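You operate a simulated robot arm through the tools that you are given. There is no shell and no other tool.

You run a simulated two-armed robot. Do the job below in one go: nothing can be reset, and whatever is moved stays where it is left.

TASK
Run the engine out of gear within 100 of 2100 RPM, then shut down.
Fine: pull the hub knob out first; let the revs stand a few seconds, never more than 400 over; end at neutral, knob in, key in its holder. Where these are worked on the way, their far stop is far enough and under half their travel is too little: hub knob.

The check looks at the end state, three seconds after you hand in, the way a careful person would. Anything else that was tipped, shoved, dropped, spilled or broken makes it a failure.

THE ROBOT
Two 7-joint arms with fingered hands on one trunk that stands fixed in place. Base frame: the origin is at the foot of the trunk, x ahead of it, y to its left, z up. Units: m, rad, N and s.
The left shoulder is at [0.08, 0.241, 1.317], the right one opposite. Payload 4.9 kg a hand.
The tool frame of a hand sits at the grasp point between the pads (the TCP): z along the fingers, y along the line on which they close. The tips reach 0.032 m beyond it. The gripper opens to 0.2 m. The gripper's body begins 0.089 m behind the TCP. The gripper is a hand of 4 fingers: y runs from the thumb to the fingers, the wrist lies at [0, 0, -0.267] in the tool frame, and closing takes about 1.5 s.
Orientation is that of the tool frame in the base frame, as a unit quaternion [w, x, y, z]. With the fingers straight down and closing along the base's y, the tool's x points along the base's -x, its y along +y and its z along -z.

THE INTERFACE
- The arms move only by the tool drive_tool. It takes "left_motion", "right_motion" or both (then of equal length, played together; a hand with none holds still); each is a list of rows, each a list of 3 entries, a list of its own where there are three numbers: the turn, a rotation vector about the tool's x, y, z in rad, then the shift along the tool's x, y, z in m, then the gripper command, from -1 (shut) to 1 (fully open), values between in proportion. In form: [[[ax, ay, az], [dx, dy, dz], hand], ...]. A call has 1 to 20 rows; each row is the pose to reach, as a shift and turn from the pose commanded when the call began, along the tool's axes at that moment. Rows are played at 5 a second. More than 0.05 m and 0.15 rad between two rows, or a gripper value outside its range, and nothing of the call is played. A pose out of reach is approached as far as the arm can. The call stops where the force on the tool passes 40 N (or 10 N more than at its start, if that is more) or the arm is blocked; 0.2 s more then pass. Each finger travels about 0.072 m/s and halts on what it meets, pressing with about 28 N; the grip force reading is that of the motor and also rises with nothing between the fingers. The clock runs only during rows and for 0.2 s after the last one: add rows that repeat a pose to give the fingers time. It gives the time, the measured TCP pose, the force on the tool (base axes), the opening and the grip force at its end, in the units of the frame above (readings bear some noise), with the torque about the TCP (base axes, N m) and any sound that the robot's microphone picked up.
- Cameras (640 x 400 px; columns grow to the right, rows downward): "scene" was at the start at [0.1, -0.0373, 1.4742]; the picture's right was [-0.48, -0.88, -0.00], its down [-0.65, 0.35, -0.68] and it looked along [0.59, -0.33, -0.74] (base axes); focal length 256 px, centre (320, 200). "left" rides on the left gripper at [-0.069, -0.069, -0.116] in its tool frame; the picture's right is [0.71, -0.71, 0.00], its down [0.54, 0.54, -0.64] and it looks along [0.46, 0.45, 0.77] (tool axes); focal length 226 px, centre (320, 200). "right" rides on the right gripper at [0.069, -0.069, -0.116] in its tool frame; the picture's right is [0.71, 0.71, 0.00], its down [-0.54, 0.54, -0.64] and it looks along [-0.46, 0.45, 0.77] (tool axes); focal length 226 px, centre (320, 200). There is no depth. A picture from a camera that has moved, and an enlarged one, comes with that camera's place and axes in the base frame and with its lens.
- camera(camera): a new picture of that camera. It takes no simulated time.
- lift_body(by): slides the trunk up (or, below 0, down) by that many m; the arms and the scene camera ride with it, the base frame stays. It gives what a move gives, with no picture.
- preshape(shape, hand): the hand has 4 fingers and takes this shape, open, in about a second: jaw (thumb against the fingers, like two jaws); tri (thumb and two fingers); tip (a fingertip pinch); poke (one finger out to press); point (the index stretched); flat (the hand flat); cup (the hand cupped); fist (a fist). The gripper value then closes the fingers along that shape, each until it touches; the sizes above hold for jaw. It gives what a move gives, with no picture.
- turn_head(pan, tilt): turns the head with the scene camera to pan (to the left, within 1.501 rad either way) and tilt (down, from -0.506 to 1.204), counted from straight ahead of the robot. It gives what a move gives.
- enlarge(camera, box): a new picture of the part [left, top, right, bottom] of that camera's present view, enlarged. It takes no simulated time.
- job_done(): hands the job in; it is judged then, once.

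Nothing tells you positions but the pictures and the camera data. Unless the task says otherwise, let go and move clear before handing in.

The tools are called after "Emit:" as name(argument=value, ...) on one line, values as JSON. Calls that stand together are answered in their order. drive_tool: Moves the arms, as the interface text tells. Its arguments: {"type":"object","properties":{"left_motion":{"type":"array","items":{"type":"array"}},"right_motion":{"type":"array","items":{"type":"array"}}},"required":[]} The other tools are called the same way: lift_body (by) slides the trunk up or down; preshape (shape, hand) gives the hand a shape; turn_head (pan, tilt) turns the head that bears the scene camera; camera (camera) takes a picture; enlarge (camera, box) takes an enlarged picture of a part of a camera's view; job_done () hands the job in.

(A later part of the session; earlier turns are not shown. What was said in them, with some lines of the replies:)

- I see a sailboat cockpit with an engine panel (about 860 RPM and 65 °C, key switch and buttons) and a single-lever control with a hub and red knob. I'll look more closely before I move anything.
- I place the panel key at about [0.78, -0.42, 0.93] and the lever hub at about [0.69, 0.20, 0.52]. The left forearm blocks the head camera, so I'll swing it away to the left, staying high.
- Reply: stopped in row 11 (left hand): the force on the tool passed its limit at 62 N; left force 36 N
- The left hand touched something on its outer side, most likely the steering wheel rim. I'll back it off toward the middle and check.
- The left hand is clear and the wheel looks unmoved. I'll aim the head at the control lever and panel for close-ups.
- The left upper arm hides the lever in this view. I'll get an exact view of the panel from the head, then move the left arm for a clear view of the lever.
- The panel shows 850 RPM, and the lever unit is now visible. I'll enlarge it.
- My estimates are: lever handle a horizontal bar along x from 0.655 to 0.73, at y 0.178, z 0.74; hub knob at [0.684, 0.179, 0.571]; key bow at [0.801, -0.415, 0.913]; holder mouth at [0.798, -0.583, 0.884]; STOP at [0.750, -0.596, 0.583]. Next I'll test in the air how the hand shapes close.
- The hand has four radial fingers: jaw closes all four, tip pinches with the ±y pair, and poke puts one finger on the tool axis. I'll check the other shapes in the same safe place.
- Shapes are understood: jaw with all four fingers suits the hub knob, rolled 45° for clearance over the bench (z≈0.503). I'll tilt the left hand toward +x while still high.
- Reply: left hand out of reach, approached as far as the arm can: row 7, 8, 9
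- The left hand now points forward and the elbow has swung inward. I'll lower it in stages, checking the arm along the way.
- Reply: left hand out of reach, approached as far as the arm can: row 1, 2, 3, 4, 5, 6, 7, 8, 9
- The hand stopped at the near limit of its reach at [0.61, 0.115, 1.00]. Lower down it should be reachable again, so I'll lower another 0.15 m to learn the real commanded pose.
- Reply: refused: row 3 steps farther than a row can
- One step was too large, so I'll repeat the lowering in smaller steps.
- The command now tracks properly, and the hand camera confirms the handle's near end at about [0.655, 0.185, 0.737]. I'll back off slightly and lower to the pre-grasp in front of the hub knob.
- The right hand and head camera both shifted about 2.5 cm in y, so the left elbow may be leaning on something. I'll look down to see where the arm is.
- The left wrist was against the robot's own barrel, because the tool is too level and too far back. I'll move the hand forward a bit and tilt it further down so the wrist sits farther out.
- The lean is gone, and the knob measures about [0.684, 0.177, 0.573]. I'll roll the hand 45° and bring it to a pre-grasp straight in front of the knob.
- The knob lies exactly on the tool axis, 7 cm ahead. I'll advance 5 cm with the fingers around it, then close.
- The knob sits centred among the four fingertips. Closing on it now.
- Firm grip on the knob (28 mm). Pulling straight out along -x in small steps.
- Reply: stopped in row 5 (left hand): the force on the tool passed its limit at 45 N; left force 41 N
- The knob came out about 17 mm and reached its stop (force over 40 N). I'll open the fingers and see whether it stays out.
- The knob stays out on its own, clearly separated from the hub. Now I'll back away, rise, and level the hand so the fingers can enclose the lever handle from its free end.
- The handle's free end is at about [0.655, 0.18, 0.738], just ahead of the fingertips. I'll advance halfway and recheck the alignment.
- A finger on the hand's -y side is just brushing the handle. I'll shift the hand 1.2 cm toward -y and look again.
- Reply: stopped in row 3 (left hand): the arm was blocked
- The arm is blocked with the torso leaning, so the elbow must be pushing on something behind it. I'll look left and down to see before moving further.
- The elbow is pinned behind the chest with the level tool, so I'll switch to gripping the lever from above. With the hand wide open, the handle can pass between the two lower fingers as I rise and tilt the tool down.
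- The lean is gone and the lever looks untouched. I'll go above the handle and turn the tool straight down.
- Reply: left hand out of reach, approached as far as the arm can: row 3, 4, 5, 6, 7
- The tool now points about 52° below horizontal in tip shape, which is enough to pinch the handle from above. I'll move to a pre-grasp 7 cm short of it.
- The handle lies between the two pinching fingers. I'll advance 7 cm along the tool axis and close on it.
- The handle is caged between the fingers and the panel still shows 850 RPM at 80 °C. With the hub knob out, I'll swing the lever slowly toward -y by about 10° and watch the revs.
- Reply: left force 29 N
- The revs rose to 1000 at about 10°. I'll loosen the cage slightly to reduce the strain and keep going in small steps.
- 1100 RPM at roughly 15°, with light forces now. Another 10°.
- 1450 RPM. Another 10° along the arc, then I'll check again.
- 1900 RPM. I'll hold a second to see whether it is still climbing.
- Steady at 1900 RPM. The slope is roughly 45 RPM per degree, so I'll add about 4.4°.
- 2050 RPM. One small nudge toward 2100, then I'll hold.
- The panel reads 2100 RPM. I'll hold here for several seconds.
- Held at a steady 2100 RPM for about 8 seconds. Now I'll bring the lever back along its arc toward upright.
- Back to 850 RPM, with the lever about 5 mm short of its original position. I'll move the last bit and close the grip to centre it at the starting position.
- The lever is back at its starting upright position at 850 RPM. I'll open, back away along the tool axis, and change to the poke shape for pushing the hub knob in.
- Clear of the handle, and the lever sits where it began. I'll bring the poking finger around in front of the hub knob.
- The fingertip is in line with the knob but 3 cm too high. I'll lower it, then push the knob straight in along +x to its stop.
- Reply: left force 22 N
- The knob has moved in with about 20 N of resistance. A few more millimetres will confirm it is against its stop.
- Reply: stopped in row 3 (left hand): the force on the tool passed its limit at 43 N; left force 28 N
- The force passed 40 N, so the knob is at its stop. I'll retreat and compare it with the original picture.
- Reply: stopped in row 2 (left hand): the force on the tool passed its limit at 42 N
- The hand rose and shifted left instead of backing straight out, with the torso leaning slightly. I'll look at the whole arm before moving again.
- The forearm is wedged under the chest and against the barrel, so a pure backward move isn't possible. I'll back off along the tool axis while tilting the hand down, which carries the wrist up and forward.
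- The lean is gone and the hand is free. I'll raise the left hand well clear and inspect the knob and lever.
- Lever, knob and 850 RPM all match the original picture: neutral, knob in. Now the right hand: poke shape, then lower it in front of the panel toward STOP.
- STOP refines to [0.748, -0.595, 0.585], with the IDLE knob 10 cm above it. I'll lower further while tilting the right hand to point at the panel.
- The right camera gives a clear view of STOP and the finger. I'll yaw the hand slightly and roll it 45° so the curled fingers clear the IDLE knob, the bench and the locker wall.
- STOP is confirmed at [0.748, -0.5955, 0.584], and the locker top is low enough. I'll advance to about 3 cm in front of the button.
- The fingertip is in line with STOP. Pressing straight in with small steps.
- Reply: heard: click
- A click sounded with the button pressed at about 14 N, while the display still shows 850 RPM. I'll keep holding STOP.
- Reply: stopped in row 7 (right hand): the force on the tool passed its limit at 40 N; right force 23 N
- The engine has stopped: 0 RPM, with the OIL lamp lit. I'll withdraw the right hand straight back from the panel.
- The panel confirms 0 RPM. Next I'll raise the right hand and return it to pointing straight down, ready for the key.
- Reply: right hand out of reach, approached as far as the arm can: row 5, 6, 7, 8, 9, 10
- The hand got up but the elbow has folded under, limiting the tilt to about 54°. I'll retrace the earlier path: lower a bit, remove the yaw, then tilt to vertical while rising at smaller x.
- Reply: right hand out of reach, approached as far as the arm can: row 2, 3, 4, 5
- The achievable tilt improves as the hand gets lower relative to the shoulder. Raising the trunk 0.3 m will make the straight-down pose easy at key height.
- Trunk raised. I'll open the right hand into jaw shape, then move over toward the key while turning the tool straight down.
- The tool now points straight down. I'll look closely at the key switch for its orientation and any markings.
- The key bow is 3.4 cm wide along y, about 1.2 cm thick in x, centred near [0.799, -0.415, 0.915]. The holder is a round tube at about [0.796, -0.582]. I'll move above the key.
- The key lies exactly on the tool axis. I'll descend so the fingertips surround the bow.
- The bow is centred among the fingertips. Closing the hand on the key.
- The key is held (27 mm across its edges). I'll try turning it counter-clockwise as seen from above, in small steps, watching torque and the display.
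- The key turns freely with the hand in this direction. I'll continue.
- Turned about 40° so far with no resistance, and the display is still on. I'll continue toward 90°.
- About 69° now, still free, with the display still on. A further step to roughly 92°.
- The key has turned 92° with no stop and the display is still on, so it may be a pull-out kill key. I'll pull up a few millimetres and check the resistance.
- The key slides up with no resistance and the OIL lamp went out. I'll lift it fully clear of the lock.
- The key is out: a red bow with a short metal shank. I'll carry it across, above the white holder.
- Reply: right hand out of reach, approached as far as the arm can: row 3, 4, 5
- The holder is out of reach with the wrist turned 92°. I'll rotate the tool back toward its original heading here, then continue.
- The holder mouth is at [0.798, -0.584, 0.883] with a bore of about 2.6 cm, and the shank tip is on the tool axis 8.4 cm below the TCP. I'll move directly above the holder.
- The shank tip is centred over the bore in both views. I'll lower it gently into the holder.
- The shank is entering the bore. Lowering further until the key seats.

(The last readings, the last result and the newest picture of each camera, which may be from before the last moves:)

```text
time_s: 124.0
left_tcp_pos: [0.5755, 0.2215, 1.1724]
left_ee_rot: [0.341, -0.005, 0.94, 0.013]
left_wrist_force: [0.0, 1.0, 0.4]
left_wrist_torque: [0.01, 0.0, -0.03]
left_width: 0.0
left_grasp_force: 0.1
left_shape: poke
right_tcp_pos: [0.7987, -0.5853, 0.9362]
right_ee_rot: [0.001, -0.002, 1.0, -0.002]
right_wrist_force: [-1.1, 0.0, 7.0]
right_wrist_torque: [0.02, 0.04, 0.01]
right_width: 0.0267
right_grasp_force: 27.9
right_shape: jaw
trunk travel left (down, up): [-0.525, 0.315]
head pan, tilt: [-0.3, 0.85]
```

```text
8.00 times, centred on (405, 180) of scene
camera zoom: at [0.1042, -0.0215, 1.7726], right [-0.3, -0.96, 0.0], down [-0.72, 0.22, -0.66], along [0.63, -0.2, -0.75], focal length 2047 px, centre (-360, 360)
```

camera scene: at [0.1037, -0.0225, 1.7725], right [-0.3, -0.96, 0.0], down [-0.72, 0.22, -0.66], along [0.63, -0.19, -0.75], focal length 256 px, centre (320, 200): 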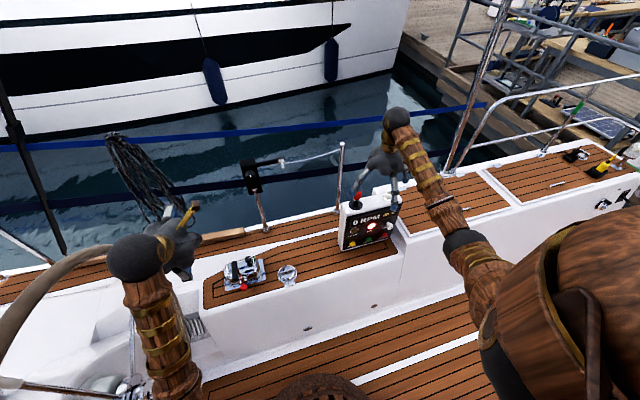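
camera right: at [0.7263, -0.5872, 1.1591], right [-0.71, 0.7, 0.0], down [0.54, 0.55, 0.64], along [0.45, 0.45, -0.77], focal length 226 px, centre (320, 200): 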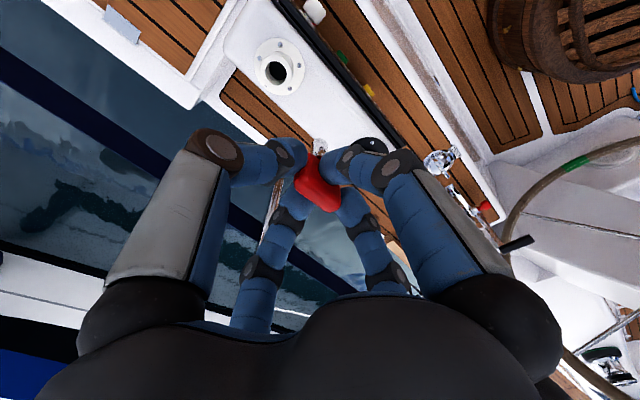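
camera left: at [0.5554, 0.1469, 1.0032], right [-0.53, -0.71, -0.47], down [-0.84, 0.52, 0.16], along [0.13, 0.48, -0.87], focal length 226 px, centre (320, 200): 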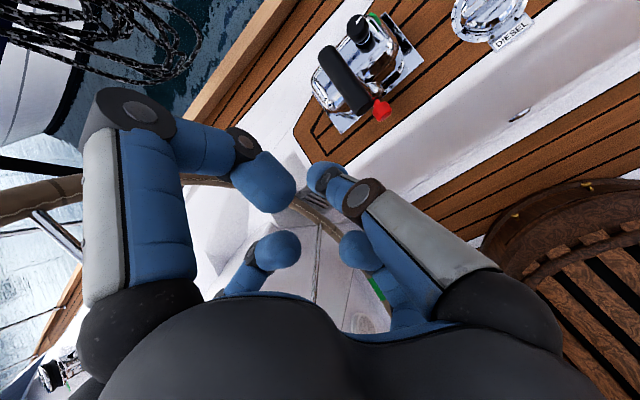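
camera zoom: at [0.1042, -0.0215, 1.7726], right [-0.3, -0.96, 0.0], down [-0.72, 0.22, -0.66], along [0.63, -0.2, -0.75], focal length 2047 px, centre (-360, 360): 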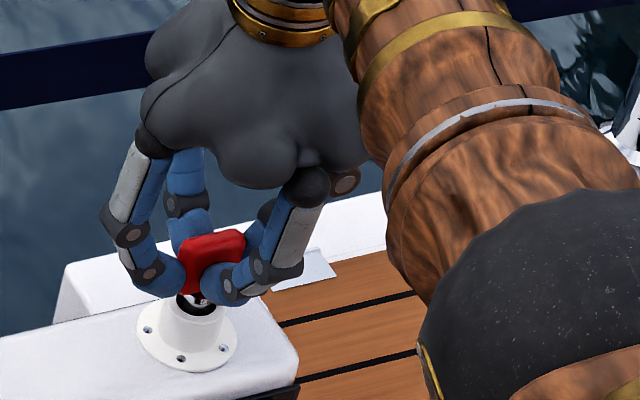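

The key seated with 7 N at the same height it had in the lock. I'll open the fingers and lift straight away.

Emit:
drive_tool(right_motion=[[[0, 0, 0], [0, 0, -0.001], -0.8], [[0, 0, 0], [0, 0, -0.001], -0.6], [[0, 0, 0], [0, 0, -0.001], -0.3], [[0, 0, 0], [0, 0, -0.001], 0], [[0, 0, 0], [0, 0, -0.001], 0], [[0, 0, 0], [0, 0, -0.001], 0]])

Emit:
camera(camera="right")

Emit:
enlarge(camera="scene", box=[385, 155, 425, 205])

```text
time_s: 125.4
left_tcp_pos: [0.5767, 0.2194, 1.1717]
left_ee_rot: [0.34, -0.005, 0.94, 0.014]
left_wrist_force: [0.0, 0.3, -0.6]
left_wrist_torque: [-0.01, 0.01, -0.02]
left_width: 0.0004
left_grasp_force: 0.0
left_shape: poke
right_tcp_pos: [0.7989, -0.5856, 0.9355]
right_ee_rot: [0.0, -0.003, 1.0, -0.002]
right_wrist_force: [0.0, 0.8, -0.9]
right_wrist_torque: [0.0, -0.04, 0.0]
right_width: 0.0995
right_grasp_force: 0.0
right_shape: jaw
trunk travel left (down, up): [-0.525, 0.315]
head pan, tilt: [-0.3, 0.85]
```

```text
taken
camera right: at [0.7281, -0.6529, 1.0514], right [-0.71, 0.7, 0.0], down [0.54, 0.55, 0.64], along [0.45, 0.45, -0.77], focal length 226 px, centre (320, 200)
```

right: 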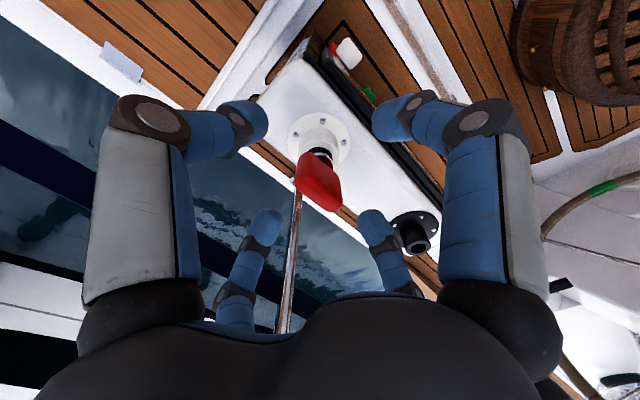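

```text
8.00 times, centred on (405, 180) of scene
camera zoom: at [0.1054, -0.0222, 1.7724], right [-0.3, -0.96, 0.0], down [-0.72, 0.22, -0.66], along [0.63, -0.2, -0.75], focal length 2047 px, centre (-360, 360)
```

zoom: 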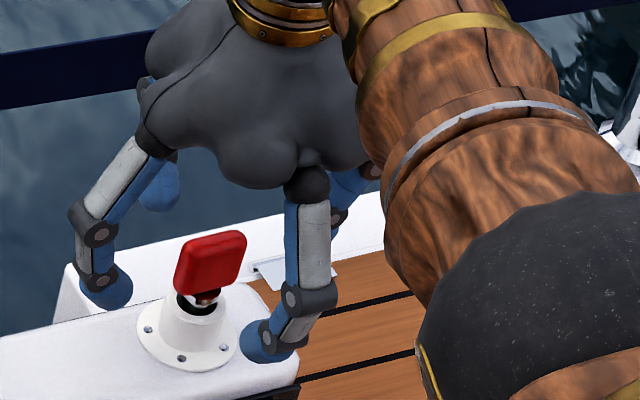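

The key stands in the holder on its own. I'll raise the right hand straight up and then move it back clear.

Emit:
drive_tool(right_motion=[[[0, 0, 0], [0, 0, -0.02], 0.2], [[0, 0, 0], [0, 0, -0.05], 0.3], [[0, 0, 0], [0, 0, -0.09], 0.3], [[0, 0, 0], [0, 0, -0.13], 0.3], [[0, 0, 0], [0.02, 0, -0.17], 0.3], [[0, 0, 0], [0.06, 0, -0.18], 0.3], [[0, 0, 0], [0.1, 0, -0.18], 0.3], [[0, 0, 0], [0.14, 0, -0.18], 0.3], [[0, 0, 0], [0.18, 0, -0.18], 0.3], [[0, 0, 0], [0.18, 0, -0.18], 0.3]])

Emit:
camera(camera="scene")

Emit:
enlarge(camera="scene", box=[335, 180, 425, 260])

Emit:
camera(camera="right")

Emit:
enlarge(camera="scene", box=[200, 235, 310, 305])

```text
time_s: 127.6
left_tcp_pos: [0.5765, 0.221, 1.1711]
left_ee_rot: [0.34, -0.005, 0.94, 0.014]
left_wrist_force: [0.7, -0.3, 0.1]
left_wrist_torque: [-0.01, 0.01, -0.03]
left_width: 0.0002
left_grasp_force: 0.0
left_shape: poke
right_tcp_pos: [0.6175, -0.5849, 1.1148]
right_ee_rot: [-0.001, -0.003, 1.0, -0.001]
right_wrist_force: [0.5, -1.8, -1.1]
right_wrist_torque: [-0.01, 0.0, 0.01]
right_width: 0.1295
right_grasp_force: 0.1
right_shape: jaw
trunk travel left (down, up): [-0.525, 0.315]
head pan, tilt: [-0.3, 0.85]
```

```text
taken
camera scene: at [0.1062, -0.022, 1.7723], right [-0.3, -0.96, 0.0], down [-0.72, 0.22, -0.66], along [0.63, -0.2, -0.75], focal length 256 px, centre (320, 200)
```

scene: 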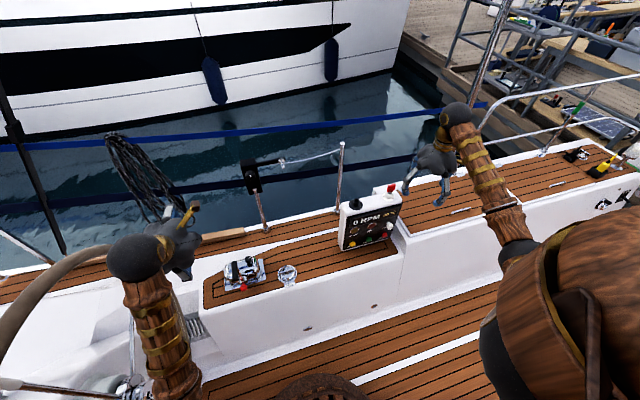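

```text
5.00 times, centred on (380, 220) of scene
camera zoom: at [0.1062, -0.022, 1.7723], right [-0.3, -0.96, 0.0], down [-0.72, 0.22, -0.66], along [0.63, -0.2, -0.75], focal length 1279 px, centre (20, 100)
```

zoom: 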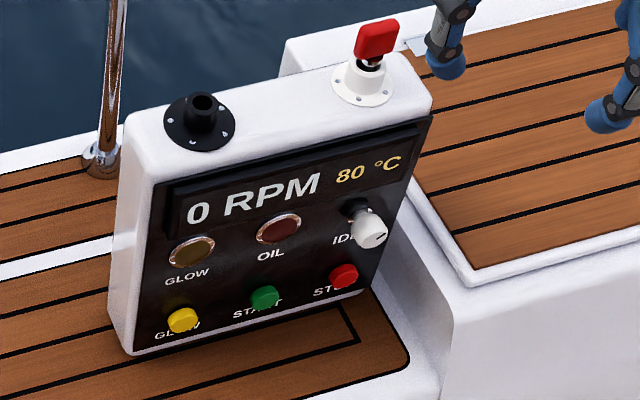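

```text
taken
camera right: at [0.5483, -0.6528, 1.2304], right [-0.71, 0.7, 0.0], down [0.54, 0.55, 0.64], along [0.45, 0.46, -0.77], focal length 226 px, centre (320, 200)
```

right: 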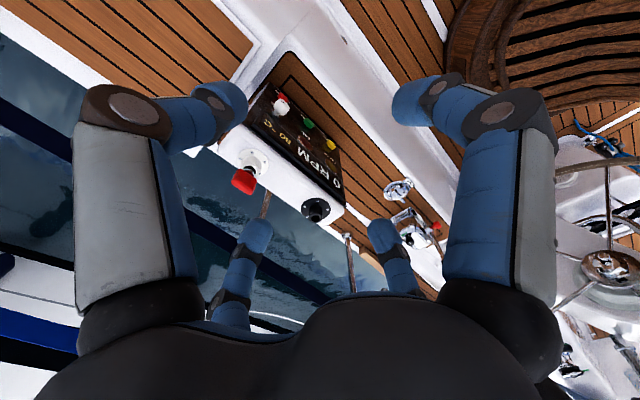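

```text
5.71 times, centred on (255, 270) of scene
camera zoom: at [0.1062, -0.022, 1.7723], right [-0.3, -0.96, 0.0], down [-0.72, 0.22, -0.66], along [0.63, -0.2, -0.75], focal length 1462 px, centre (691, -200)
```

zoom: 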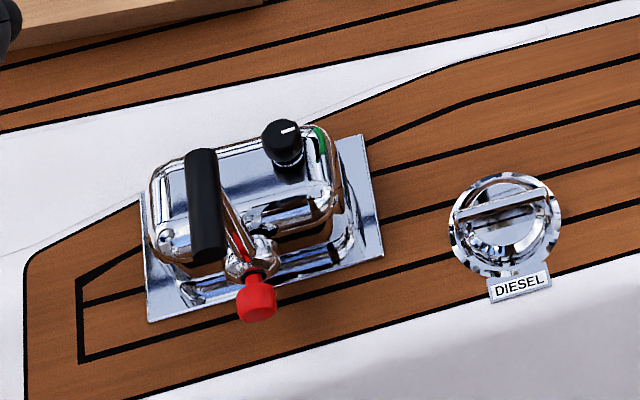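

Everything is where it should end: 0 RPM, lever upright at neutral, hub knob in and key in its white holder. Both hands are open or clear, well away from everything, so I'm handing in.

Emit:
job_done()

```text
The job is handed in.
```

I ran the engine out of gear at 2100 RPM, shut it down, and handed the job in; no result has come back yet.

- **Revs:** I pulled the hub knob out to its stop first. I then brought the lever up slowly to 2100 RPM and held it there for about 8 seconds. No reading on the way was above 2100.
- **Shutdown:** The lever is back at neutral and the hub knob is pushed in to its stop. I held STOP until the panel read 0 RPM.
- **Key:** I turned it about 92° with no resistance, then pulled it out. It now stands in the white holder on top of the panel, and both hands are clear.

**Contacts on the way:**
- **Steering wheel:** Early on, the left hand bumped what was probably the wheel rim with about 60 N. Comparing pictures before and after, the wheel doesn't look moved.
- **Own body and hub knob:** The left arm pressed against the robot's own body a few times. While I was backing off the hub knob, the hand slid and briefly pressed the knob sideways. The knob and lever matched the starting pictures afterwards.
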